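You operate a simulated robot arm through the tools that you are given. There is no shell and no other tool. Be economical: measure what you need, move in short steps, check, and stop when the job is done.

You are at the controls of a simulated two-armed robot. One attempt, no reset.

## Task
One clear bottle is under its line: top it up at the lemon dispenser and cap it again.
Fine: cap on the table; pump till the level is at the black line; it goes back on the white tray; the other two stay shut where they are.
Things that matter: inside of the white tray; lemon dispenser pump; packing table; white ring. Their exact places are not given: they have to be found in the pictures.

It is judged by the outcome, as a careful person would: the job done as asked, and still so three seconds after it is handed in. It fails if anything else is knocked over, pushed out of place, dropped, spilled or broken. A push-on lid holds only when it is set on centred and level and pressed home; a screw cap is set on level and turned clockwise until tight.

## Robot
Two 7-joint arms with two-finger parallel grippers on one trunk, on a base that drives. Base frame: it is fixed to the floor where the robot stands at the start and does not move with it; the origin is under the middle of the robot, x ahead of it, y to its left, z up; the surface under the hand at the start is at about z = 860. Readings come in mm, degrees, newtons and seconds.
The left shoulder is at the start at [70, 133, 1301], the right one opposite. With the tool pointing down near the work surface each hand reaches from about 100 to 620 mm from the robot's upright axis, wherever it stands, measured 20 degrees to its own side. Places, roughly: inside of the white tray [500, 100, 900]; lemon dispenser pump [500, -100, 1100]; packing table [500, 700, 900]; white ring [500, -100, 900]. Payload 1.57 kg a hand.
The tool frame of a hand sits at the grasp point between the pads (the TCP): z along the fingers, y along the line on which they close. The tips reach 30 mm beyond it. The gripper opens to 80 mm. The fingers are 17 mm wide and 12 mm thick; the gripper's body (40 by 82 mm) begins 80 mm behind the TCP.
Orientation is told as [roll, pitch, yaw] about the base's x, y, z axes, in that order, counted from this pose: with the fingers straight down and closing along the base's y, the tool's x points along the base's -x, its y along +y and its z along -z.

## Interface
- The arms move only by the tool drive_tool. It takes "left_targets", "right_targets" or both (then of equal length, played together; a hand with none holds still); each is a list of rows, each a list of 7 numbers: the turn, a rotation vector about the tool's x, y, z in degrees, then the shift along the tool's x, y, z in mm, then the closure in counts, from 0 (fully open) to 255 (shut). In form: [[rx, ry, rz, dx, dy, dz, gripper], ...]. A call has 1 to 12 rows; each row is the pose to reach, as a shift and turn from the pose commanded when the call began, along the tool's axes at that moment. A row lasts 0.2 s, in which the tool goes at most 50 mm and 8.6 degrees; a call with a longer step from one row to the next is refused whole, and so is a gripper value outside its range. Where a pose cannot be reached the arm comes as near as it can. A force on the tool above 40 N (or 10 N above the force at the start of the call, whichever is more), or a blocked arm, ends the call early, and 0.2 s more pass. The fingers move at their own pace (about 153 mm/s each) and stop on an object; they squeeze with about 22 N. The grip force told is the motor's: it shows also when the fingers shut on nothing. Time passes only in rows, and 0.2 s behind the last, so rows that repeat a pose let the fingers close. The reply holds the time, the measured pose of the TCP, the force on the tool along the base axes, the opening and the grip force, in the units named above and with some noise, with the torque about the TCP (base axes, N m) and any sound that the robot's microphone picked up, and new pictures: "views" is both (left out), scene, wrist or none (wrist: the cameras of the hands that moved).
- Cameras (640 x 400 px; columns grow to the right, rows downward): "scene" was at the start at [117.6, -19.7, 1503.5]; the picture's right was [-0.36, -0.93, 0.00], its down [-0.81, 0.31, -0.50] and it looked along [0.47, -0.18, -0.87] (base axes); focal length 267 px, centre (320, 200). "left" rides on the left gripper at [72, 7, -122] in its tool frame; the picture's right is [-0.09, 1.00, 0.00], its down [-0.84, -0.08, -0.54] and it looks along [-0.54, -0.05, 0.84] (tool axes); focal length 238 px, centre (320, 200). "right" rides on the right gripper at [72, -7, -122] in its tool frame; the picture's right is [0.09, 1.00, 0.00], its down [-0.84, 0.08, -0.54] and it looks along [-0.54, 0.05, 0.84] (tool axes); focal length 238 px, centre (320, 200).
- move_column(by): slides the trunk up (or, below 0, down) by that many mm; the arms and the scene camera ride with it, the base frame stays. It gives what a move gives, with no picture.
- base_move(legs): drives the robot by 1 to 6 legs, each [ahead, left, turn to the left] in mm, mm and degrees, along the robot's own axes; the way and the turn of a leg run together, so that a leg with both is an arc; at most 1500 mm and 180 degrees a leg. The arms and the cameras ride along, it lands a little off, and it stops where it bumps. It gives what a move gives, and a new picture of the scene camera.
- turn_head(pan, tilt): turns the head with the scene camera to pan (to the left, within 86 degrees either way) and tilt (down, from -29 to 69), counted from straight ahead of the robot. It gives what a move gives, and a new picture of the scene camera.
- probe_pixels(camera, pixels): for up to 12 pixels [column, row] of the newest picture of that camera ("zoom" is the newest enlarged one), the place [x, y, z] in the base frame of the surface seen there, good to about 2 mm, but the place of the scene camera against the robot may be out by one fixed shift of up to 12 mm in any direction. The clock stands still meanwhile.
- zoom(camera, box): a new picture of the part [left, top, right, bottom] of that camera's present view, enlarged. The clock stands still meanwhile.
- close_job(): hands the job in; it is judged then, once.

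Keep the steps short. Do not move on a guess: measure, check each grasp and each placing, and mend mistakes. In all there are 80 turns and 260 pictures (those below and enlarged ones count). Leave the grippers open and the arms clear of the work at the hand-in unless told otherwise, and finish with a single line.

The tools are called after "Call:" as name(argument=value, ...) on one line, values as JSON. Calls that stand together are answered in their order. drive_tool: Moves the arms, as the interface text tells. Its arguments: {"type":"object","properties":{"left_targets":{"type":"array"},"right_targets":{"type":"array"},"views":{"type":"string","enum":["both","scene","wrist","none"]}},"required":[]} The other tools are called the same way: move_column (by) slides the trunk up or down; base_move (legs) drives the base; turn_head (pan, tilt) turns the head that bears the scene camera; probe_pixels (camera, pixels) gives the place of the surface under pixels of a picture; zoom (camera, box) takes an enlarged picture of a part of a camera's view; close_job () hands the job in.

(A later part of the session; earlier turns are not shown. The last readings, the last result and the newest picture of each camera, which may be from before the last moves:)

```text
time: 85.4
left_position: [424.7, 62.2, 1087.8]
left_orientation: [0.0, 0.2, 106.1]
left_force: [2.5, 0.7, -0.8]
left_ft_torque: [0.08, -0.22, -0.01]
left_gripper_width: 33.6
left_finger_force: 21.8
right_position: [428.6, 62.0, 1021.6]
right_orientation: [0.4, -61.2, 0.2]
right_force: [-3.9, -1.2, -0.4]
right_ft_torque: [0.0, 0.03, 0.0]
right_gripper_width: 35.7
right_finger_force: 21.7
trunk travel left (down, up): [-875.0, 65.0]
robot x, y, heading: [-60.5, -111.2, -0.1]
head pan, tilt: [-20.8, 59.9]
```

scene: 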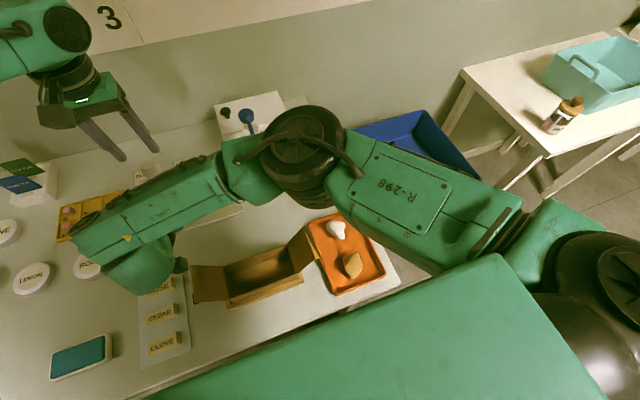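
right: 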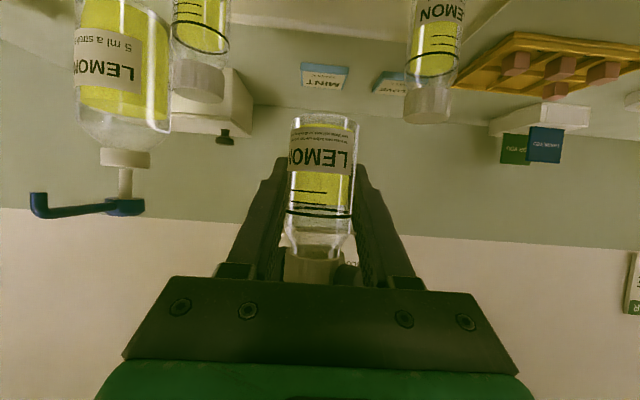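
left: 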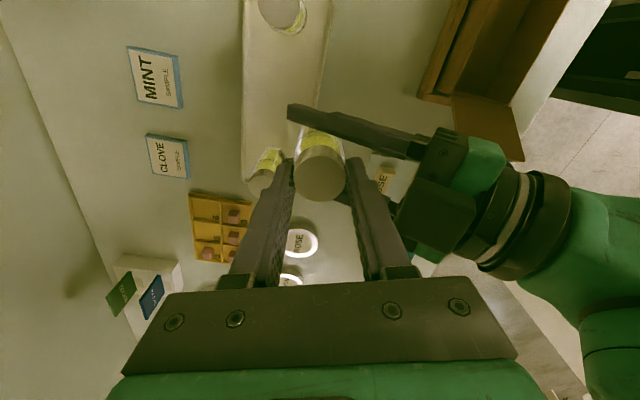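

Useful finding: several drive calls can go out in one turn, so the full job is possible after all within the turns left. I go back to unscrewing. Planned in one batch: return, grip, turn counter-clockwise 170°, return, grip, 170° more, then a test lift.

Call:
drive_tool(left_targets=[[0, 0, 0, 0, 0, 0, 110], [0, 0, 8.5, 0, 0, 0, 110], [0, 0, 17, 0, 0, 0, 110], [0, 0, 25.5, 0, 0, 0, 110], [0, 0, 34, 0, 0, 0, 110], [0, 0, 42.5, 0, 0, 0, 110], [0, 0, 51, 0, 0, 0, 110], [0, 0, 59.5, 0, 0, 0, 110], [0, 0, 68, 0, 0, 0, 110], [0, 0, 76.5, 0, 0, 0, 110], [0, 0, 85, 0, 0, 0, 110], [0, 0, 93.5, 0, 0, 0, 110]], views="none")

Call:
drive_tool(left_targets=[[0, 0, 8.5, 0, 0, 0, 110], [0, 0, 17, 0, 0, 0, 110], [0, 0, 25.5, 0, 0, 0, 110], [0, 0, 34, 0, 0, 0, 110], [0, 0, 42.5, 0, 0, 0, 110], [0, 0, 51, 0, 0, 0, 110], [0, 0, 59.5, 0, 0, 0, 110], [0, 0, 68, 0, 0, 0, 110], [0, 0, 76.5, 0, 0, 0, 110], [0, 0, 76.5, 0, 0, 0, 255], [0, 0, 76.5, 0, 0, 0, 255], [0, 0, 76.5, 0, 0, 0, 255]], views="none")

Call:
drive_tool(left_targets=[[0, 0, -8.5, 0, 0, 0, 255], [0, 0, -17, 0, 0, 0, 255], [0, 0, -25.5, 0, 0, 0, 255], [0, 0, -34, 0, 0, 0, 255], [0, 0, -42.5, 0, 0, 0, 255], [0, 0, -51, 0, 0, -0.3, 255], [0, 0, -59.5, 0, 0, -0.4, 255], [0, 0, -68, 0, 0, -0.5, 255], [0, 0, -76.5, 0, 0, -0.6, 255], [0, 0, -85, 0, 0, -0.7, 255], [0, 0, -93.5, 0, 0, -0.8, 255], [0, 0, -102, 0, 0, -1, 255]], views="none")

Call:
drive_tool(left_targets=[[0, 0, -8.5, 0, 0, 0, 255], [0, 0, -17, 0, 0, 0, 255], [0, 0, -25.5, 0, 0, 0, 255], [0, 0, -34, 0, 0, -0.2, 255], [0, 0, -42.5, 0, 0, -0.3, 255], [0, 0, -51, 0, 0, -0.4, 255], [0, 0, -59.5, 0, 0, -0.5, 255], [0, 0, -67, 0, 0, -0.6, 255], [0, 0, -67, 0, 0, -4, 255], [0, 0, -67, 0, 0, -7, 255]], views="wrist")

Call:
zoom(camera="left", box=[240, 80, 420, 220])

```text
time: 88.0
left_position: [424.6, 61.2, 1086.7]
left_orientation: [-0.2, 0.0, 12.4]
left_force: [-0.8, 0.4, -0.5]
left_ft_torque: [-0.01, 0.01, 0.02]
left_gripper_width: 45.4
left_finger_force: 0.0
right_position: [428.2, 61.4, 1022.5]
right_orientation: [0.3, -61.3, 0.2]
right_force: [0.0, 0.3, -1.6]
right_ft_torque: [-0.01, 0.03, 0.03]
right_gripper_width: 35.7
right_finger_force: 22.3
trunk travel left (down, up): [-875.0, 65.0]
robot x, y, heading: [-60.9, -110.3, -0.2]
head pan, tilt: [-20.8, 59.9]
```

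```text
time: 90.6
left_position: [424.6, 62.0, 1087.3]
left_orientation: [0.0, -0.1, -63.8]
left_force: [-0.6, -0.2, 0.1]
left_ft_torque: [0.07, -0.16, 0.02]
left_gripper_width: 34.7
left_finger_force: 22.2
right_position: [428.6, 61.1, 1020.6]
right_orientation: [0.3, -61.2, 0.1]
right_force: [-0.6, 0.0, -1.4]
right_ft_torque: [-0.11, 0.1, 0.02]
right_gripper_width: 35.9
right_finger_force: 22.3
trunk travel left (down, up): [-875.0, 65.0]
robot x, y, heading: [-58.3, -109.8, -0.1]
head pan, tilt: [-20.8, 59.9]
```

```text
time: 93.2
left_position: [423.4, 61.8, 1089.0]
left_orientation: [-0.2, 0.0, 38.3]
left_force: [7.9, -0.4, -0.2]
left_ft_torque: [-0.05, -0.28, -0.02]
left_gripper_width: 34.5
left_finger_force: 22.6
right_position: [427.9, 62.2, 1021.3]
right_orientation: [0.3, -61.1, 0.1]
right_force: [-8.2, -0.2, -0.9]
right_ft_torque: [0.01, -0.28, 0.04]
right_gripper_width: 35.7
right_finger_force: 22.3
trunk travel left (down, up): [-875.0, 65.0]
robot x, y, heading: [-60.3, -113.9, 0.0]
head pan, tilt: [-20.8, 59.9]
```

```text
time: 95.4
left_position: [423.1, 61.9, 1094.2]
left_orientation: [0.3, -0.1, 105.1]
left_force: [8.1, -0.8, -16.6]
left_ft_torque: [-0.03, -0.45, 0.02]
left_gripper_width: 34.3
left_finger_force: 22.3
right_position: [427.9, 62.4, 1022.8]
right_orientation: [0.5, -61.4, 0.1]
right_force: [-6.5, 1.1, 14.8]
right_ft_torque: [0.0, 0.08, -0.03]
right_gripper_width: 35.7
right_finger_force: 21.7
trunk travel left (down, up): [-875.0, 65.0]
robot x, y, heading: [-62.8, -112.0, -0.3]
head pan, tilt: [-20.8, 59.9]
```

left: 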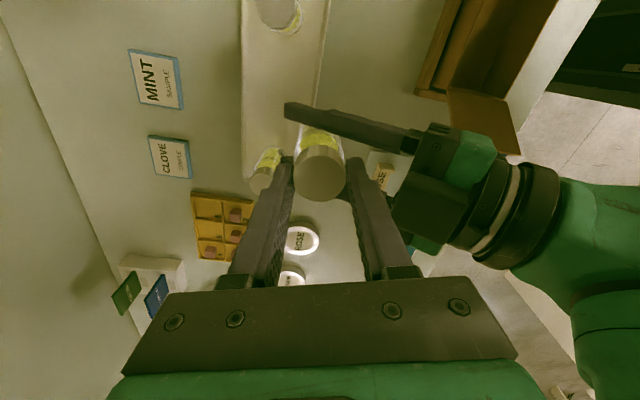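

```text
2.86 times, centred on (330, 150) of left
```

zoom: 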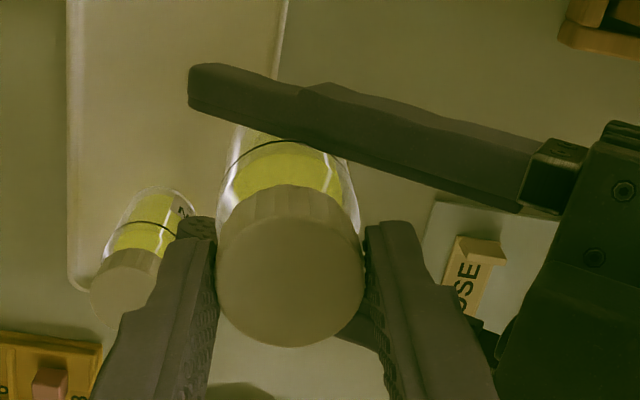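

Still threaded; the net turn so far is only about 375°. Two more full counter-clockwise cycles in one batch, keeping the axial load neutral, with the lift test at the end.

Call:
drive_tool(left_targets=[[0, 0, 0, 0, 0, 5, 255], [0, 0, 0, 0, 0, 5, 110], [0, 0, 8.5, 0, 0, 5, 110], [0, 0, 17, 0, 0, 5, 110], [0, 0, 25.5, 0, 0, 5, 110], [0, 0, 34, 0, 0, 5, 110], [0, 0, 42.5, 0, 0, 5, 110], [0, 0, 51, 0, 0, 5, 110], [0, 0, 59.5, 0, 0, 5, 110], [0, 0, 68, 0, 0, 5, 110], [0, 0, 76.5, 0, 0, 5, 110], [0, 0, 85, 0, 0, 5, 110]], views="none")

Call:
drive_tool(left_targets=[[0, 0, 8.4, 0, 0, 0, 110], [0, 0, 16.8, 0, 0, 0, 110], [0, 0, 25.2, 0, 0, 0, 110], [0, 0, 33.6, 0, 0, 0, 110], [0, 0, 42, 0, 0, 0, 110], [0, 0, 50.4, 0, 0, 0, 110], [0, 0, 58.8, 0, 0, 0, 110], [0, 0, 67.2, 0, 0, 0, 110], [0, 0, 75.6, 0, 0, 0, 110], [0, 0, 84, 0, 0, 0, 110], [0, 0, 84, 0, 0, 0, 255], [0, 0, 84, 0, 0, 0, 255]], views="none")

Call:
drive_tool(left_targets=[[0, 0, -8.5, 0, 0, 0, 255], [0, 0, -17, 0, 0, 0, 255], [0, 0, -25.5, 0, 0, 0, 255], [0, 0, -34, 0, 0, 0, 255], [0, 0, -42.5, 0, 0, 0, 255], [0, 0, -51, 0, 0, -0.3, 255], [0, 0, -59.5, 0, 0, -0.4, 255], [0, 0, -68, 0, 0, -0.5, 255], [0, 0, -76.5, 0, 0, -0.6, 255], [0, 0, -85, 0, 0, -0.7, 255], [0, 0, -93.5, 0, 0, -0.8, 255], [0, 0, -102, 0, 0, -1, 255]], views="none")

Call:
drive_tool(left_targets=[[0, 0, -8.5, 0, 0, 0, 255], [0, 0, -17, 0, 0, 0, 255], [0, 0, -25.5, 0, 0, 0, 255], [0, 0, -34, 0, 0, -0.2, 255], [0, 0, -42.5, 0, 0, -0.3, 255], [0, 0, -51, 0, 0, -0.4, 255], [0, 0, -59.5, 0, 0, -0.5, 255], [0, 0, -67, 0, 0, -0.6, 255], [0, 0, -67, 0, 0, -0.6, 110]], views="none")

Call:
drive_tool(left_targets=[[0, 0, 0, 0, 0, 0, 110], [0, 0, 8.5, 0, 0, 0, 110], [0, 0, 17, 0, 0, 0, 110], [0, 0, 25.5, 0, 0, 0, 110], [0, 0, 34, 0, 0, 0, 110], [0, 0, 42.5, 0, 0, 0, 110], [0, 0, 51, 0, 0, 0, 110], [0, 0, 59.5, 0, 0, 0, 110], [0, 0, 68, 0, 0, 0, 110], [0, 0, 76.5, 0, 0, 0, 110], [0, 0, 85, 0, 0, 0, 110]], views="none")

Call:
drive_tool(left_targets=[[0, 0, 8.4, 0, 0, 0, 110], [0, 0, 16.8, 0, 0, 0, 110], [0, 0, 25.2, 0, 0, 0, 110], [0, 0, 33.6, 0, 0, 0, 110], [0, 0, 42, 0, 0, 0, 110], [0, 0, 50.4, 0, 0, 0, 110], [0, 0, 58.8, 0, 0, 0, 110], [0, 0, 67.2, 0, 0, 0, 110], [0, 0, 75.6, 0, 0, 0, 110], [0, 0, 84, 0, 0, 0, 110], [0, 0, 84, 0, 0, 0, 255], [0, 0, 84, 0, 0, 0, 255]], views="none")

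Call:
drive_tool(left_targets=[[0, 0, -8.5, 0, 0, 0, 255], [0, 0, -17, 0, 0, 0, 255], [0, 0, -25.5, 0, 0, 0, 255], [0, 0, -34, 0, 0, 0, 255], [0, 0, -42.5, 0, 0, 0, 255], [0, 0, -51, 0, 0, -0.3, 255], [0, 0, -59.5, 0, 0, -0.4, 255], [0, 0, -68, 0, 0, -0.5, 255], [0, 0, -76.5, 0, 0, -0.6, 255], [0, 0, -85, 0, 0, -0.7, 255], [0, 0, -93.5, 0, 0, -0.8, 255], [0, 0, -102, 0, 0, -1, 255]], views="none")

Call:
drive_tool(left_targets=[[0, 0, -8.5, 0, 0, 0, 255], [0, 0, -17, 0, 0, 0, 255], [0, 0, -25.5, 0, 0, 0, 255], [0, 0, -34, 0, 0, -0.2, 255], [0, 0, -42.5, 0, 0, -0.3, 255], [0, 0, -51, 0, 0, -0.4, 255], [0, 0, -59.5, 0, 0, -0.5, 255], [0, 0, -67, 0, 0, -0.6, 255], [0, 0, -67, 0, 0, -4, 255], [0, 0, -67, 0, 0, -8, 255]], right_targets=[[0, 0, 0, 0, 0, 0, 255], [0, 0, 0, 0, 0, 0, 255], [0, 0, 0, 0, 0, 0, 255], [0, 0, 0, 0, 0, 0, 255], [0, 0, 0, 0, 0, 0, 255], [0, 0, 0, 0, 0, 0, 255], [0, 0, 0, 0, 0, 0, 255], [0, 0, 0, 0, 0, 0, 255], [0, 0, 0, 0, 0, 0, 255], [0, 0, 0, 0, 0, 0, 255]], views="wrist")

Call:
zoom(camera="right", box=[240, 90, 400, 290])

```text
time: 98.0
left_position: [424.8, 61.2, 1091.2]
left_orientation: [-0.2, -0.1, 20.0]
left_force: [-0.1, 0.4, 0.2]
left_ft_torque: [-0.01, -0.02, -0.01]
left_gripper_width: 45.7
left_finger_force: 0.1
right_position: [427.8, 63.3, 1021.5]
right_orientation: [0.3, -61.2, 0.0]
right_force: [-0.1, 0.1, -0.9]
right_ft_torque: [0.0, -0.02, -0.01]
right_gripper_width: 35.6
right_finger_force: 22.1
trunk travel left (down, up): [-875.0, 65.0]
robot x, y, heading: [-59.1, -107.3, 0.2]
head pan, tilt: [-20.8, 59.9]
```

```text
time: 100.6
left_position: [423.7, 62.6, 1090.5]
left_orientation: [-0.1, -0.2, -64.0]
left_force: [-8.8, -5.3, 1.6]
left_ft_torque: [-0.1, 0.04, 0.01]
left_gripper_width: 34.5
left_finger_force: 22.3
right_position: [427.8, 62.7, 1019.8]
right_orientation: [0.3, -61.3, 0.2]
right_force: [8.3, 5.4, -2.4]
right_ft_torque: [-0.28, 0.5, -0.08]
right_gripper_width: 35.8
right_finger_force: 22.1
trunk travel left (down, up): [-875.0, 65.0]
robot x, y, heading: [-59.9, -111.3, -0.1]
head pan, tilt: [-20.8, 59.9]
```

```text
time: 103.2
left_position: [425.3, 62.3, 1091.8]
left_orientation: [-0.3, 0.0, 38.3]
left_force: [-0.6, 0.8, -0.1]
left_ft_torque: [0.02, 0.02, -0.02]
left_gripper_width: 34.2
left_finger_force: 22.2
right_position: [427.7, 61.9, 1020.2]
right_orientation: [0.4, -61.1, 0.3]
right_force: [0.9, -1.1, -1.4]
right_ft_torque: [0.05, 0.02, 0.0]
right_gripper_width: 35.7
right_finger_force: 21.9
trunk travel left (down, up): [-875.0, 65.0]
robot x, y, heading: [-58.4, -108.9, -0.2]
head pan, tilt: [-20.8, 59.9]
```

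```text
time: 105.2
left_position: [423.8, 62.3, 1092.6]
left_orientation: [0.0, 0.2, 105.3]
left_force: [-1.0, 0.3, 0.1]
left_ft_torque: [0.04, 0.03, -0.02]
left_gripper_width: 45.5
left_finger_force: 0.2
right_position: [428.2, 62.7, 1020.6]
right_orientation: [0.3, -61.2, 0.1]
right_force: [-0.8, -0.4, -1.5]
right_ft_torque: [0.0, -0.03, 0.03]
right_gripper_width: 35.5
right_finger_force: 22.1
trunk travel left (down, up): [-875.0, 65.0]
robot x, y, heading: [-61.6, -111.0, 0.1]
head pan, tilt: [-20.8, 59.9]
```

```text
time: 107.6
left_position: [423.1, 61.2, 1092.0]
left_orientation: [-0.2, 0.0, 19.9]
left_force: [-0.3, -0.2, -0.2]
left_ft_torque: [-0.02, -0.01, 0.05]
left_gripper_width: 45.3
left_finger_force: 0.1
right_position: [428.7, 61.6, 1021.1]
right_orientation: [0.3, -61.2, 0.2]
right_force: [0.0, 0.5, -1.6]
right_ft_torque: [0.01, -0.03, 0.04]
right_gripper_width: 35.8
right_finger_force: 22.3
trunk travel left (down, up): [-875.0, 65.0]
robot x, y, heading: [-59.0, -110.7, -0.1]
head pan, tilt: [-20.8, 59.9]
```

```text
time: 110.2
left_position: [424.2, 61.5, 1092.0]
left_orientation: [0.1, -0.3, -63.9]
left_force: [-1.6, -1.2, 0.9]
left_ft_torque: [-0.1, 0.04, 0.02]
left_gripper_width: 33.1
left_finger_force: 22.2
right_position: [428.1, 61.7, 1020.7]
right_orientation: [0.2, -61.3, 0.2]
right_force: [1.2, 1.6, -2.1]
right_ft_torque: [-0.08, 0.05, 0.0]
right_gripper_width: 35.7
right_finger_force: 22.2
trunk travel left (down, up): [-875.0, 65.0]
robot x, y, heading: [-58.6, -113.3, 0.0]
head pan, tilt: [-20.8, 59.9]
```

```text
time: 112.8
left_position: [424.6, 62.1, 1092.8]
left_orientation: [-0.3, 0.1, 38.4]
left_force: [-0.3, 0.3, 0.3]
left_ft_torque: [0.0, -0.04, -0.02]
left_gripper_width: 33.1
left_finger_force: 21.9
right_position: [429.2, 61.9, 1021.0]
right_orientation: [0.3, -61.2, 0.1]
right_force: [0.9, -0.4, -1.0]
right_ft_torque: [0.03, -0.01, -0.01]
right_gripper_width: 35.5
right_finger_force: 21.9
trunk travel left (down, up): [-875.0, 65.0]
robot x, y, heading: [-60.8, -107.6, -0.0]
head pan, tilt: [-20.8, 59.9]
```

```text
time: 115.0
left_position: [424.4, 61.9, 1101.3]
left_orientation: [0.0, 0.3, 105.0]
left_force: [-0.1, 0.9, 0.3]
left_ft_torque: [0.01, 0.04, 0.07]
left_gripper_width: 32.8
left_finger_force: 22.4
right_position: [428.4, 62.6, 1021.2]
right_orientation: [0.3, -61.3, 0.1]
right_force: [0.6, -0.1, -1.1]
right_ft_torque: [0.03, 0.01, -0.01]
right_gripper_width: 35.8
right_finger_force: 22.4
trunk travel left (down, up): [-875.0, 65.0]
robot x, y, heading: [-63.0, -107.6, -0.3]
head pan, tilt: [-20.8, 59.9]
```

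right: 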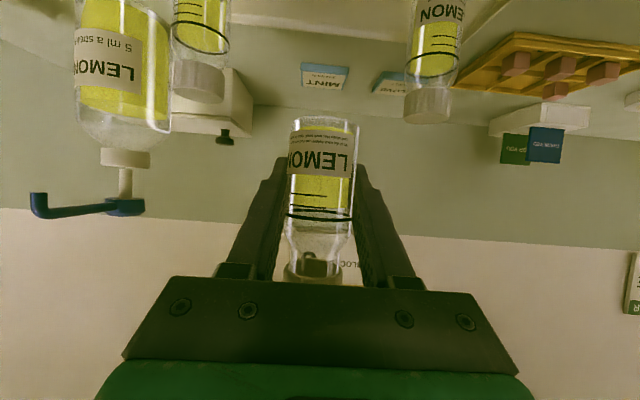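
left: 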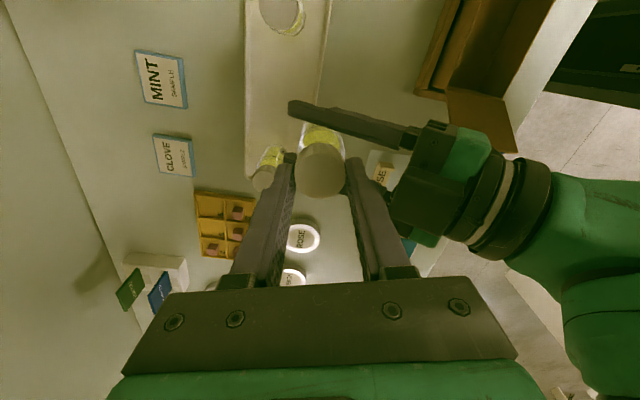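

```text
2.00 times, centred on (320, 190) of right
```

zoom: 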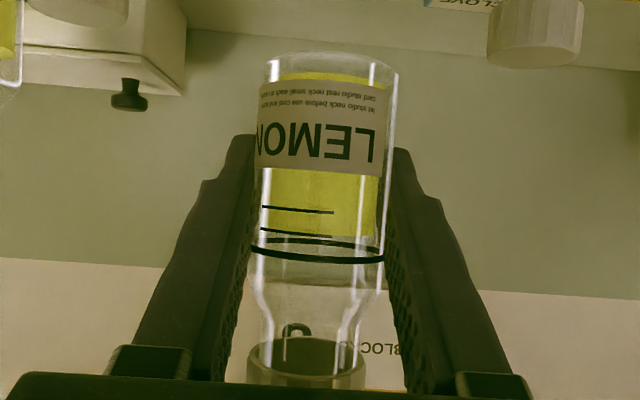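

Free: no force after lifting 8 mm, so the cap is off, in the left hand. Next, the left lifts it away and sets it on bare table at about (390,215). Meanwhile I measure how the bottle sits in the right grip.

Call:
drive_tool(left_targets=[[0, 0, 0, 0, 0, -30, 255], [0, 0, 0, 0, 0, -60, 255], [0, 0, 0, -40, -2, -60, 255], [0, 0, 0, -80, -4, -60, 255], [0, 0, 0, -120, -5, -60, 255], [0, 0, 0, -156.6, -6.8, -60, 255]], right_targets=[[0, 0, 0, 0, 0, 0, 255], [0, 0, 0, 0, 0, 0, 255], [0, 0, 0, 0, 0, 0, 255], [0, 0, 0, 0, 0, 0, 255], [0, 0, 0, 0, 0, 0, 255], [0, 0, 0, 0, 0, 0, 255]], views="both")

Call:
probe_pixels(camera="right", pixels=[[322, 125], [322, 145], [322, 160], [310, 218], [322, 219], [322, 270], [322, 262], [305, 260], [340, 260]])

Call:
zoom(camera="right", box=[240, 90, 400, 290])

Call:
probe_pixels(camera="left", pixels=[[320, 185], [320, 175], [320, 130], [320, 110], [280, 120], [360, 120]])

```text
time: 116.4
left_position: [388.4, 215.8, 1161.2]
left_orientation: [0.1, 0.3, 105.0]
left_force: [0.2, 0.4, 0.1]
left_ft_torque: [-0.02, -0.02, 0.04]
left_gripper_width: 33.1
left_finger_force: 21.8
right_position: [427.2, 63.9, 1020.8]
right_orientation: [0.2, -61.2, 0.3]
right_force: [-0.5, 0.3, -1.6]
right_ft_torque: [-0.02, -0.02, 0.01]
right_gripper_width: 36.0
right_finger_force: 22.0
trunk travel left (down, up): [-875.0, 65.0]
robot x, y, heading: [-62.8, -107.5, -0.1]
head pan, tilt: [-20.8, 59.9]
```

scene: 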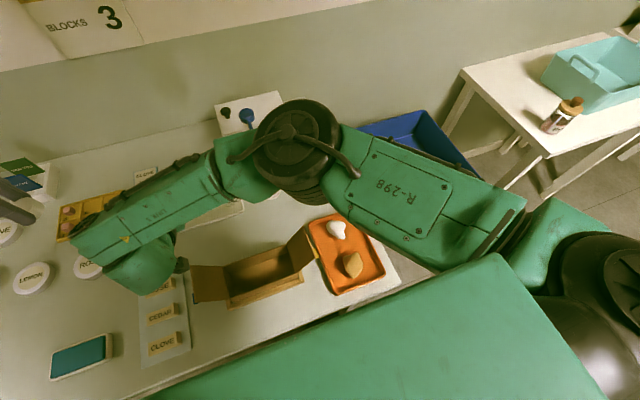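
right: 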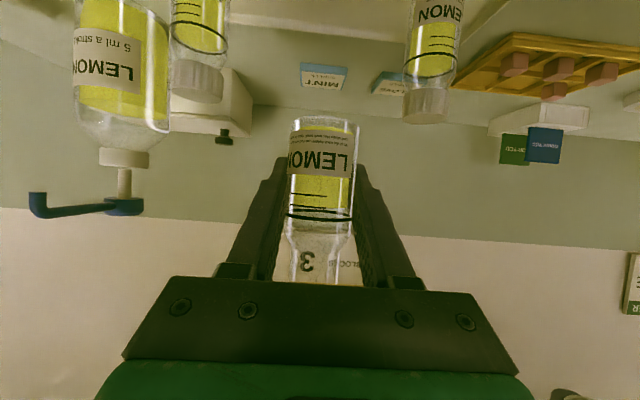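
left: 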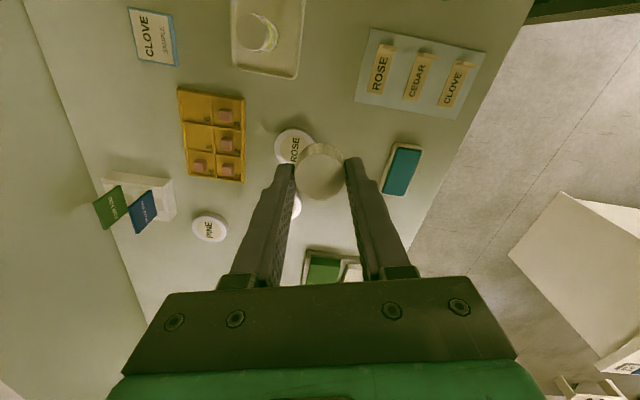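

```text
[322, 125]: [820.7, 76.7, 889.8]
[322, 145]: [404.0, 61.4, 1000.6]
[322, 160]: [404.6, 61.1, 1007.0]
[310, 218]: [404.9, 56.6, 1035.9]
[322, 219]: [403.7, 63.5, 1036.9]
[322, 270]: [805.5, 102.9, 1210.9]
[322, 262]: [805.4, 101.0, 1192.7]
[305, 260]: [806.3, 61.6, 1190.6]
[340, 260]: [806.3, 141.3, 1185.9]
```

```text
2.00 times, centred on (320, 190) of right
```

zoom: 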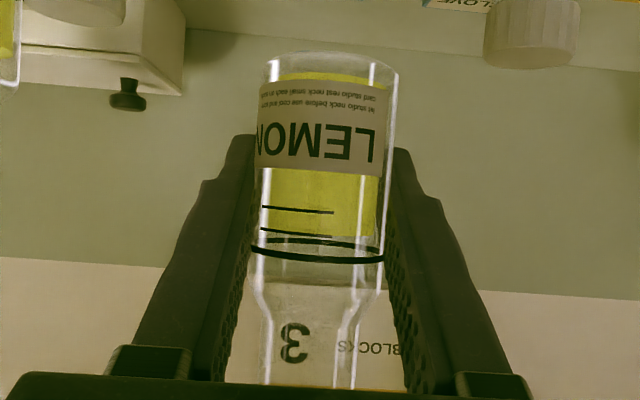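

```text
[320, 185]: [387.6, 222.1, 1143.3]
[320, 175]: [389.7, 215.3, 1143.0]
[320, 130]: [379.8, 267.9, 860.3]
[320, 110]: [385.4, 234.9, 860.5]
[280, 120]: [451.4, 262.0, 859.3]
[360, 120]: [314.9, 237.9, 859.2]
```

The cap is off and held (its bottom is 41 mm below the TCP). The bottle is upright, with its base 39 mm below the right TCP. Now the left sets the cap down and rises. The right carries the open bottle level over to the front of the ring, lowers it, slides it under the nozzle and stops just above the ring floor.

Call:
drive_tool(left_targets=[[0, 0, 0, 0, 0, 45, 255], [0, 0, 0, 0, 0, 90, 255], [0, 0, 0, 0, 0, 135, 255], [0, 0, 0, 0, 0, 180, 255], [0, 0, 0, 0, 0, 220, 255], [0, 0, 0, 0, 0, 245, 255], [0, 0, 0, 0, 0, 256, 255], [0, 0, 0, 0, 0, 260, 255], [0, 0, 0, 0, 0, 260, 110], [0, 0, 0, 0, 0, 260, 110], [0, 0, 0, 0, 0, 225, 110], [0, 0, 0, 0, 0, 180, 110]], views="wrist")

Call:
drive_tool(right_targets=[[0, 0, 0, -21, 0, -11.6, 255], [0, 0, 0, -22.7, -41, -8.4, 255], [0, 0, 0, -24.4, -82, -5.3, 255], [0, 0, 0, -26.2, -124, -2.1, 255], [0, 0, 0, -27.9, -165, 1.0, 255], [0, 0, 0, -29.7, -206, 4.2, 255], [0, 0, 0, -29.7, -206, 4.2, 255]], views="both")

Call:
probe_pixels(camera="left", pixels=[[320, 130], [320, 140], [320, 120], [312, 130], [328, 130]])

```text
time: 119.0
left_position: [388.2, 215.5, 981.3]
left_orientation: [0.0, 0.3, 105.1]
left_force: [-0.1, 0.5, -0.7]
left_ft_torque: [0.0, -0.01, 0.01]
left_gripper_width: 45.6
left_finger_force: 0.0
left hand out of reach, approached as far as the arm can: row 7, 8, 9, 10
right_position: [426.7, 62.7, 1021.2]
right_orientation: [0.4, -61.3, 0.2]
right_force: [0.0, 0.4, -1.2]
right_ft_torque: [0.01, -0.05, 0.0]
right_gripper_width: 35.8
right_finger_force: 21.8
trunk travel left (down, up): [-875.0, 65.0]
robot x, y, heading: [-60.4, -112.0, -0.1]
head pan, tilt: [-20.8, 59.9]
```

left: 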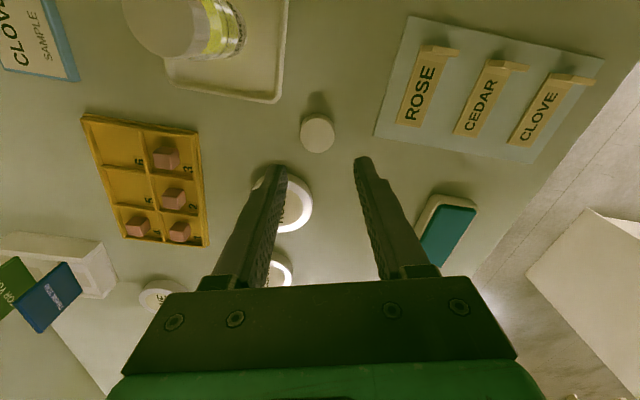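

```text
time: 120.4
left_position: [389.1, 217.8, 978.3]
left_orientation: [0.0, 0.3, 105.1]
left_force: [0.7, -0.4, -1.2]
left_ft_torque: [0.0, 0.01, 0.0]
left_gripper_width: 45.4
left_finger_force: 0.0
right_position: [443.1, -114.3, 1046.1]
right_orientation: [2.0, -60.9, 0.7]
right_force: [0.0, 3.9, -2.2]
right_ft_torque: [0.09, 0.0, 0.18]
right_gripper_width: 35.7
right_finger_force: 22.2
trunk travel left (down, up): [-875.0, 65.0]
robot x, y, heading: [-60.8, -112.1, 0.1]
head pan, tilt: [-20.8, 59.9]
stopped in row 6 (right hand): the force on the tool passed its limit at 52 N (the readings are from after the stop); the commanded pose is now the measured one
```

scene: 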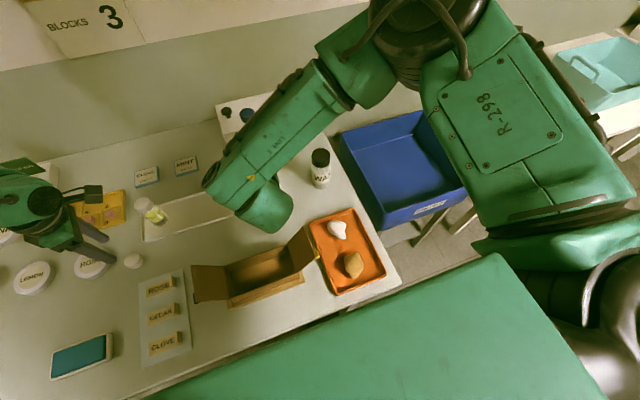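
right: 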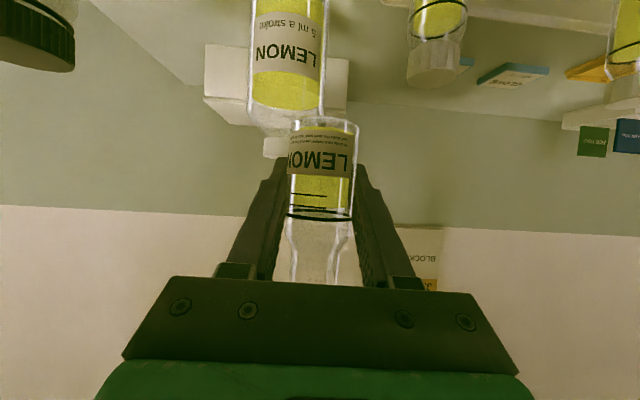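

```text
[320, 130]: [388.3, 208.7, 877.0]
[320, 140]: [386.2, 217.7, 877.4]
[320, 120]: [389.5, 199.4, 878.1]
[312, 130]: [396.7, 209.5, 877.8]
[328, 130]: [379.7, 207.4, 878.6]
```

The cap stands on the table at about (389,211). The right finger, though, bumped the dispenser's nozzle sideways at z≈1045. Back off 45 mm at once and check the dispenser.

Call:
drive_tool(right_targets=[[-1.5, 0, 0, 0, 20, 0, 255], [-1.5, 0, 0, 0, 45, 0, 255], [-1.5, 0, 0, 20, 45, -20, 255], [-1.5, 0, 0, 20, 45, -20, 255]], views="both")

Call:
zoom(camera="right", box=[100, 0, 420, 290])

Call:
probe_pixels(camera="right", pixels=[[220, 60], [205, 150], [185, 185], [215, 190], [160, 200], [200, 20], [250, 100], [190, 100]])

```text
time: 121.4
left_position: [389.8, 215.4, 980.8]
left_orientation: [0.1, 0.2, 105.0]
left_force: [0.1, 0.6, -0.2]
left_ft_torque: [-0.02, 0.0, 0.01]
left_gripper_width: 45.5
left_finger_force: 0.1
right_position: [412.8, -73.4, 1039.2]
right_orientation: [3.6, -60.8, 0.4]
right_force: [-0.6, 0.8, -1.4]
right_ft_torque: [0.03, -0.01, 0.0]
right_gripper_width: 35.7
right_finger_force: 22.0
trunk travel left (down, up): [-875.0, 65.0]
robot x, y, heading: [-59.8, -109.3, 0.1]
head pan, tilt: [-20.8, 59.9]
```

scene: 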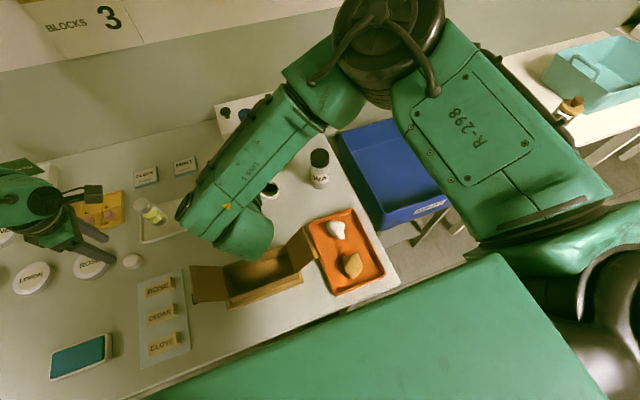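
right: 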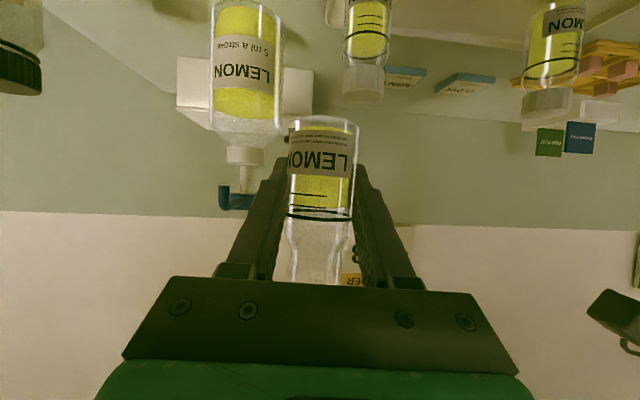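

```text
1.38 times, centred on (260, 145) of right
```

zoom: 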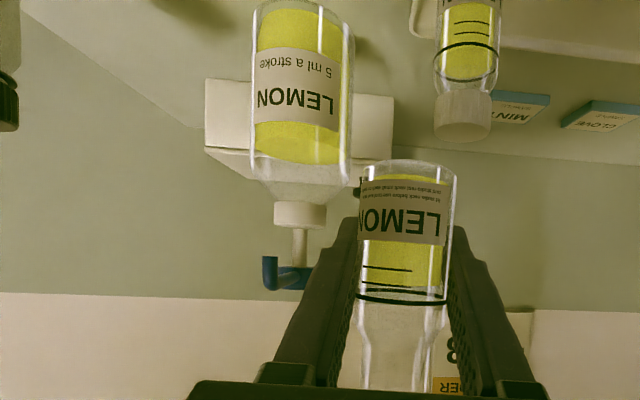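

```text
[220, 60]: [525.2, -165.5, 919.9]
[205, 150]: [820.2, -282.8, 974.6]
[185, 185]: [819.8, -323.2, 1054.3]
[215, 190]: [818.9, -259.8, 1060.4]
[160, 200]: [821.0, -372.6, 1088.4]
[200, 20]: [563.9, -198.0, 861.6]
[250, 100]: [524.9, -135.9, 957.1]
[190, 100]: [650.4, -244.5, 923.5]
```

The dispenser stands upright, in place. I'll take a safer path: cross at x 425 (tips short of the nozzle), drop below nozzle height, and only then slide forward to sit just above the ring. The small roll gets corrected on the way.

Call:
drive_tool(right_targets=[[3.9, 0, 0.2, 0, 0, 0, 255], [3.9, 0, 0.2, -11, -35, 8, 255], [3.9, 0, 0.2, -11, -70, 8, 255], [3.9, 0, 0.2, -11, -70, 8, 255]], views="none")

Call:
drive_tool(right_targets=[[0, 0, 0, 26.3, 0, 14.5, 255], [0, 0, 0, 52.6, 0, 28.9, 255], [0, 0, 0, 64.4, 0, 59.3, 255], [0, 0, 0, 72, 0, 82, 255], [0, 0, 0, 79.6, 0, 104.2, 255], [0, 0, 0, 88.4, 0, 109, 255], [0, 0, 0, 88.4, 0, 109, 255]], views="both")

Call:
probe_pixels(camera="right", pixels=[[320, 145], [320, 160], [320, 219], [300, 100], [320, 100], [345, 100], [290, 80], [350, 80], [320, 60]])

Call:
zoom(camera="right", box=[200, 60, 440, 300])

```text
time: 122.4
left_position: [390.3, 215.5, 981.4]
left_orientation: [-0.1, 0.3, 105.1]
left_force: [0.4, 0.8, -0.6]
left_ft_torque: [-0.04, 0.0, -0.01]
left_gripper_width: 45.4
left_finger_force: 0.1
right_position: [429.8, -139.7, 1041.6]
right_orientation: [0.0, -60.8, 0.1]
right_force: [0.0, 0.3, -0.9]
right_ft_torque: [-0.02, 0.0, -0.01]
right_gripper_width: 35.8
right_finger_force: 22.0
trunk travel left (down, up): [-875.0, 65.0]
robot x, y, heading: [-58.2, -107.0, -0.0]
head pan, tilt: [-20.8, 59.9]
```

```text
time: 124.0
left_position: [389.5, 215.5, 979.6]
left_orientation: [0.0, 0.1, 105.1]
left_force: [-0.1, 0.5, 0.1]
left_ft_torque: [-0.01, 0.02, -0.01]
left_gripper_width: 45.4
left_finger_force: 0.1
right_position: [482.1, -141.6, 912.9]
right_orientation: [0.1, -60.9, 0.0]
right_force: [0.4, 0.3, -0.5]
right_ft_torque: [0.0, 0.0, -0.04]
right_gripper_width: 36.0
right_finger_force: 22.3
trunk travel left (down, up): [-875.0, 65.0]
robot x, y, heading: [-60.5, -111.1, -0.1]
head pan, tilt: [-20.8, 59.9]
```

scene: 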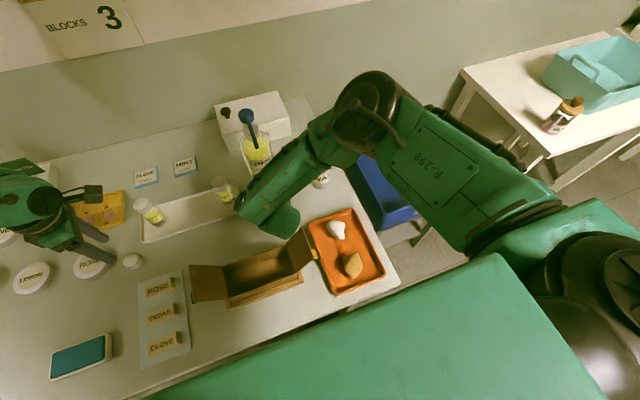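
right: 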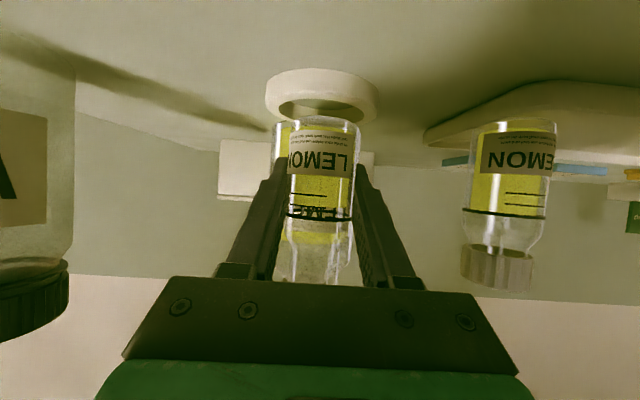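

```text
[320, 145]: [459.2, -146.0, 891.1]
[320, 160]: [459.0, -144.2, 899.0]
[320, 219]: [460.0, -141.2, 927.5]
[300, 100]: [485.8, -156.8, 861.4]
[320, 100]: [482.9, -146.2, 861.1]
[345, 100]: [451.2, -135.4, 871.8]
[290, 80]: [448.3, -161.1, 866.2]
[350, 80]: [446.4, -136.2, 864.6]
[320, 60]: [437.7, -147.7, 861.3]
```

```text
1.67 times, centred on (320, 180) of right
```

zoom: 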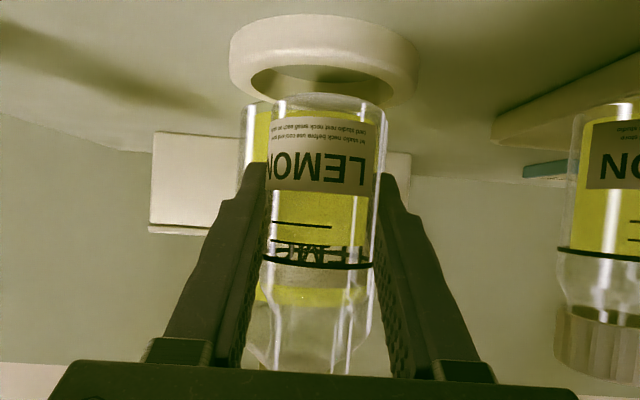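

The bottle hangs right above the ring, 4 mm too far forward and 2 mm too far left. I'll correct that, lower it to the table inside the ring, and open. Then the right retreats along the same safe path, closes its fingers and goes above the pump head.

Call:
drive_tool(right_targets=[[0, 0, 0, 1.9, -1.8, -3.5, 255], [0, 0, 0, 8, -1.8, -0.1, 255], [0, 0, 0, 12.4, -1.8, 2.3, 255], [0, 0, 0, 12.4, -1.8, 2.3, 255], [0, 0, 0, 12.4, -1.8, 2.3, 77], [0, 0, 0, 12.4, -1.8, 2.3, 77]], views="wrist")

Call:
drive_tool(right_targets=[[0, 0, 0, -11.6, 0, -24.6, 77], [0, 0, 0, -23.1, 0, -49.2, 77], [0, 0, 0, -48, 0, -86.9, 77], [0, 0, 0, -74.3, 0, -101.4, 77], [0, 0, 0, -100.6, 0, -115.8, 77], [0, 0, 0, -131, 0.5, -132.7, 255], [0, 0, 0, -161.9, 1, -149.5, 255], [0, 0, 0, -178.8, 1.4, -118.8, 255], [0, 0, 0, -195.7, 1.4, -88.1, 255], [0, 0, 0, -212.5, 1.4, -57.5, 255], [0, 0, 0, -212.5, 1.4, -57.5, 255]], views="both")

Call:
probe_pixels(camera="right", pixels=[[330, 110], [330, 118], [330, 126], [330, 132], [330, 138], [330, 144], [330, 150], [330, 156], [320, 140], [340, 140], [310, 140], [350, 140]])

Call:
zoom(camera="scene", box=[200, 80, 330, 200])

```text
time: 125.4
left_position: [389.2, 215.1, 981.2]
left_orientation: [0.0, 0.2, 105.0]
left_force: [0.3, 0.0, 0.7]
left_ft_torque: [0.04, 0.02, 0.04]
left_gripper_width: 45.4
left_finger_force: 0.0
right_position: [479.2, -142.9, 901.9]
right_orientation: [0.0, -60.7, -0.1]
right_force: [0.0, 0.5, -0.5]
right_ft_torque: [0.01, 0.01, -0.01]
right_gripper_width: 55.7
right_finger_force: 0.1
trunk travel left (down, up): [-875.0, 65.0]
robot x, y, heading: [-54.4, -107.9, 0.2]
head pan, tilt: [-20.8, 59.9]
```

right: 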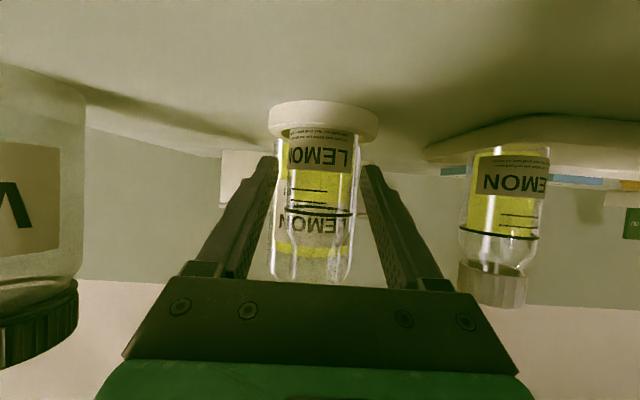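

```text
time: 127.8
left_position: [389.1, 214.8, 981.0]
left_orientation: [0.1, 0.3, 105.1]
left_force: [0.5, -0.4, 0.2]
left_ft_torque: [0.01, 0.0, 0.03]
left_gripper_width: 45.6
left_finger_force: 0.1
right_position: [533.0, -142.9, 1113.4]
right_orientation: [0.1, -60.8, 0.1]
right_force: [-0.8, -0.1, -0.4]
right_ft_torque: [0.01, 0.04, 0.03]
right_gripper_width: 0.0
right_finger_force: 21.2
trunk travel left (down, up): [-875.0, 65.0]
robot x, y, heading: [-58.8, -110.2, -0.0]
head pan, tilt: [-20.8, 59.9]
```

scene: 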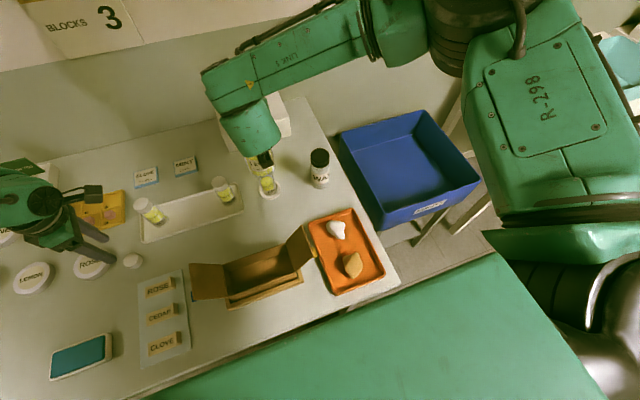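
right: 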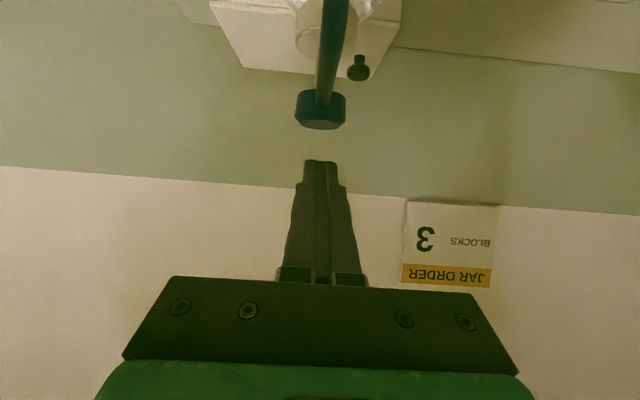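

```text
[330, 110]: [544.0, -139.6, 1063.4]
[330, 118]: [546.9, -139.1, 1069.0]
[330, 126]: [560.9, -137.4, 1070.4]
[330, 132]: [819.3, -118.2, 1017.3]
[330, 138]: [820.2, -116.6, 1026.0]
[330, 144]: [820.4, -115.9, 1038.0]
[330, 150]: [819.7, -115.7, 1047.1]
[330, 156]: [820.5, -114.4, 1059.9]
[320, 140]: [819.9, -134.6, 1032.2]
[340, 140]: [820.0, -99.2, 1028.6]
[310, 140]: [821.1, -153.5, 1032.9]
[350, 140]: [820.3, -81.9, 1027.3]
```

```text
3.33 times, centred on (265, 140) of scene
```

zoom: 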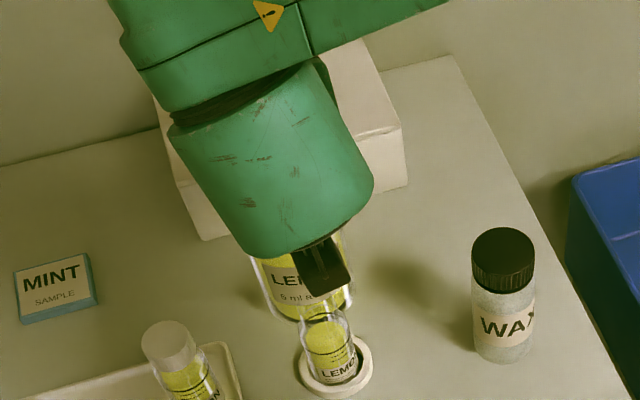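

The bottle stands well inside the ring, under the nozzle. The pump head's top is at z 1070.5, about (555,-145), and the fingertip's lowest edge is at (555,1091). One full stroke: down 41 mm, hold, up. Then back round to the bottle with open fingers to read the level side-on.

Call:
drive_tool(right_targets=[[0, 0, 0, 13.1, -2, 7.2, 255], [0, 0, 0, 19.3, -2, 10.6, 255], [0, 0, 0, 22.8, -2, 12.5, 255], [0, 0, 0, 26.3, -2, 14.5, 255], [0, 0, 0, 29.8, -2, 16.4, 255], [0, 0, 0, 33.3, -2, 18.3, 255], [0, 0, 0, 35.9, -2, 19.8, 255], [0, 0, 0, 35.9, -2, 19.8, 255], [0, 0, 0, 35.9, -2, 19.8, 255]], views="scene")

Call:
drive_tool(right_targets=[[0, 0, 0, -9, 0, -5, 255], [0, 0, 0, -18, 1, -10, 255], [0, 0, 0, -35.9, 2, -19.8, 255], [0, 0, 0, -35.9, 2, -19.8, 255]], views="none")

Call:
drive_tool(right_targets=[[0, 0, 0, 16.9, 0, -30.7, 255], [0, 0, 0, 33.8, 0, -61.3, 255], [0, 0, 0, 50.6, 0, -92, 77], [0, 0, 0, 81.2, 0, -75.2, 77], [0, 0, 0, 111.9, 0, -58.3, 77], [0, 0, 0, 138.2, 0, -43.8, 77], [0, 0, 0, 164.5, 0, -29.4, 77], [0, 0, 0, 189.4, 0, 8.3, 77], [0, 0, 0, 201, 0, 33, 77], [0, 0, 0, 212.5, 0, 57.5, 77], [0, 0, 0, 212.5, 0, 57.5, 77]], views="wrist")

Call:
zoom(camera="right", box=[250, 110, 380, 290])

Call:
zoom(camera="right", box=[440, 130, 570, 310])

```text
time: 129.8
left_position: [388.4, 215.0, 980.9]
left_orientation: [-0.1, 0.2, 105.1]
left_force: [-0.6, 0.0, 0.4]
left_ft_torque: [-0.02, -0.02, -0.01]
left_gripper_width: 45.6
left_finger_force: 0.0
right_position: [531.5, -143.2, 1075.7]
right_orientation: [0.1, -61.1, 0.1]
right_force: [8.4, 0.5, 17.6]
right_ft_torque: [0.04, -0.57, 0.01]
right_gripper_width: 0.0
right_finger_force: 20.7
trunk travel left (down, up): [-875.0, 65.0]
robot x, y, heading: [-60.0, -111.5, 0.1]
head pan, tilt: [-20.8, 59.9]
```

scene: 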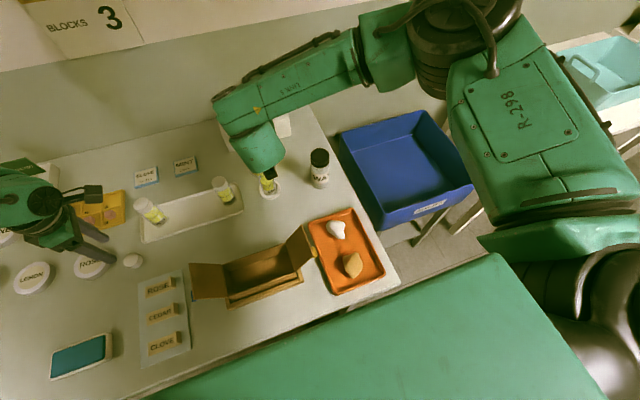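

```text
time: 130.8
left_position: [389.7, 214.7, 980.1]
left_orientation: [0.0, 0.3, 105.1]
left_force: [0.4, 0.2, -0.3]
left_ft_torque: [0.02, 0.0, -0.01]
left_gripper_width: 45.7
left_finger_force: 0.0
right_position: [530.0, -142.4, 1114.5]
right_orientation: [0.1, -60.7, 0.1]
right_force: [0.6, 0.2, 0.0]
right_ft_torque: [-0.02, -0.02, 0.01]
right_gripper_width: 0.0
right_finger_force: 21.8
trunk travel left (down, up): [-875.0, 65.0]
robot x, y, heading: [-60.3, -113.0, 0.1]
head pan, tilt: [-20.8, 59.9]
```

```text
time: 132.7
left_position: [386.0, 214.2, 982.1]
left_orientation: [-0.2, 0.2, 105.1]
left_force: [-0.5, -1.0, 0.4]
left_ft_torque: [0.03, -0.02, 0.01]
left_gripper_width: 45.4
left_finger_force: 0.0
right_position: [454.7, -142.2, 935.6]
right_orientation: [0.4, -61.2, -0.2]
right_force: [-0.2, -2.9, 19.4]
right_ft_torque: [-0.04, 3.09, 0.45]
right_gripper_width: 55.8
right_finger_force: 0.1
trunk travel left (down, up): [-875.0, 65.0]
robot x, y, heading: [-58.1, -111.8, 0.5]
head pan, tilt: [-20.8, 59.9]
stopped in row 9 (right hand): the force on the tool passed its limit at 63 N (the readings are from after the stop); the commanded pose is now the measured one
```

right: 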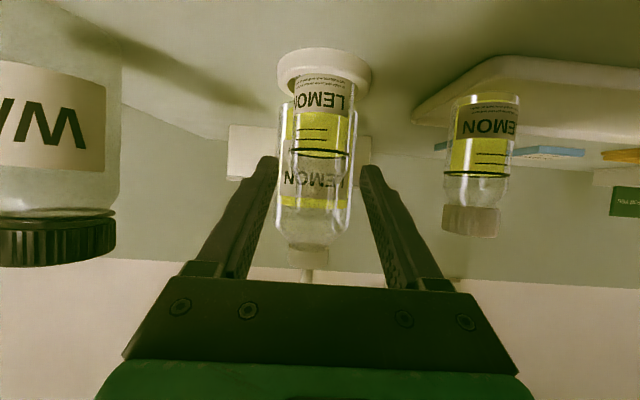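

```text
2.22 times, centred on (315, 200) of right
```

zoom: 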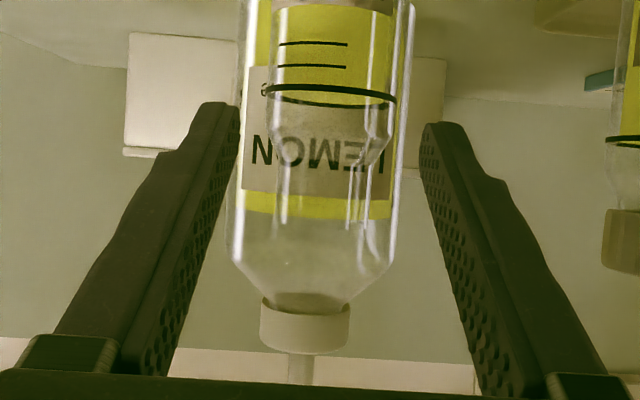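

```text
2.22 times, centred on (505, 220) of right
5 turns are left
```

zoom: 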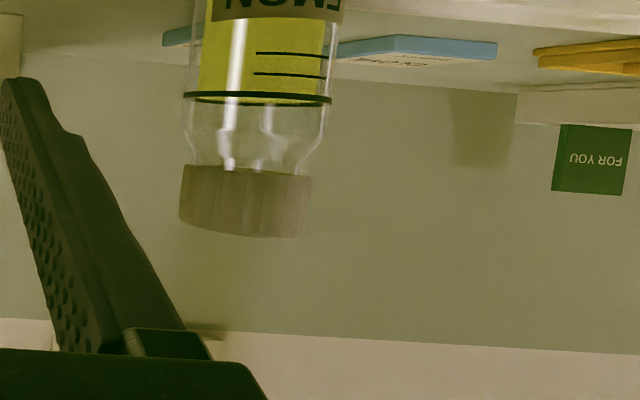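

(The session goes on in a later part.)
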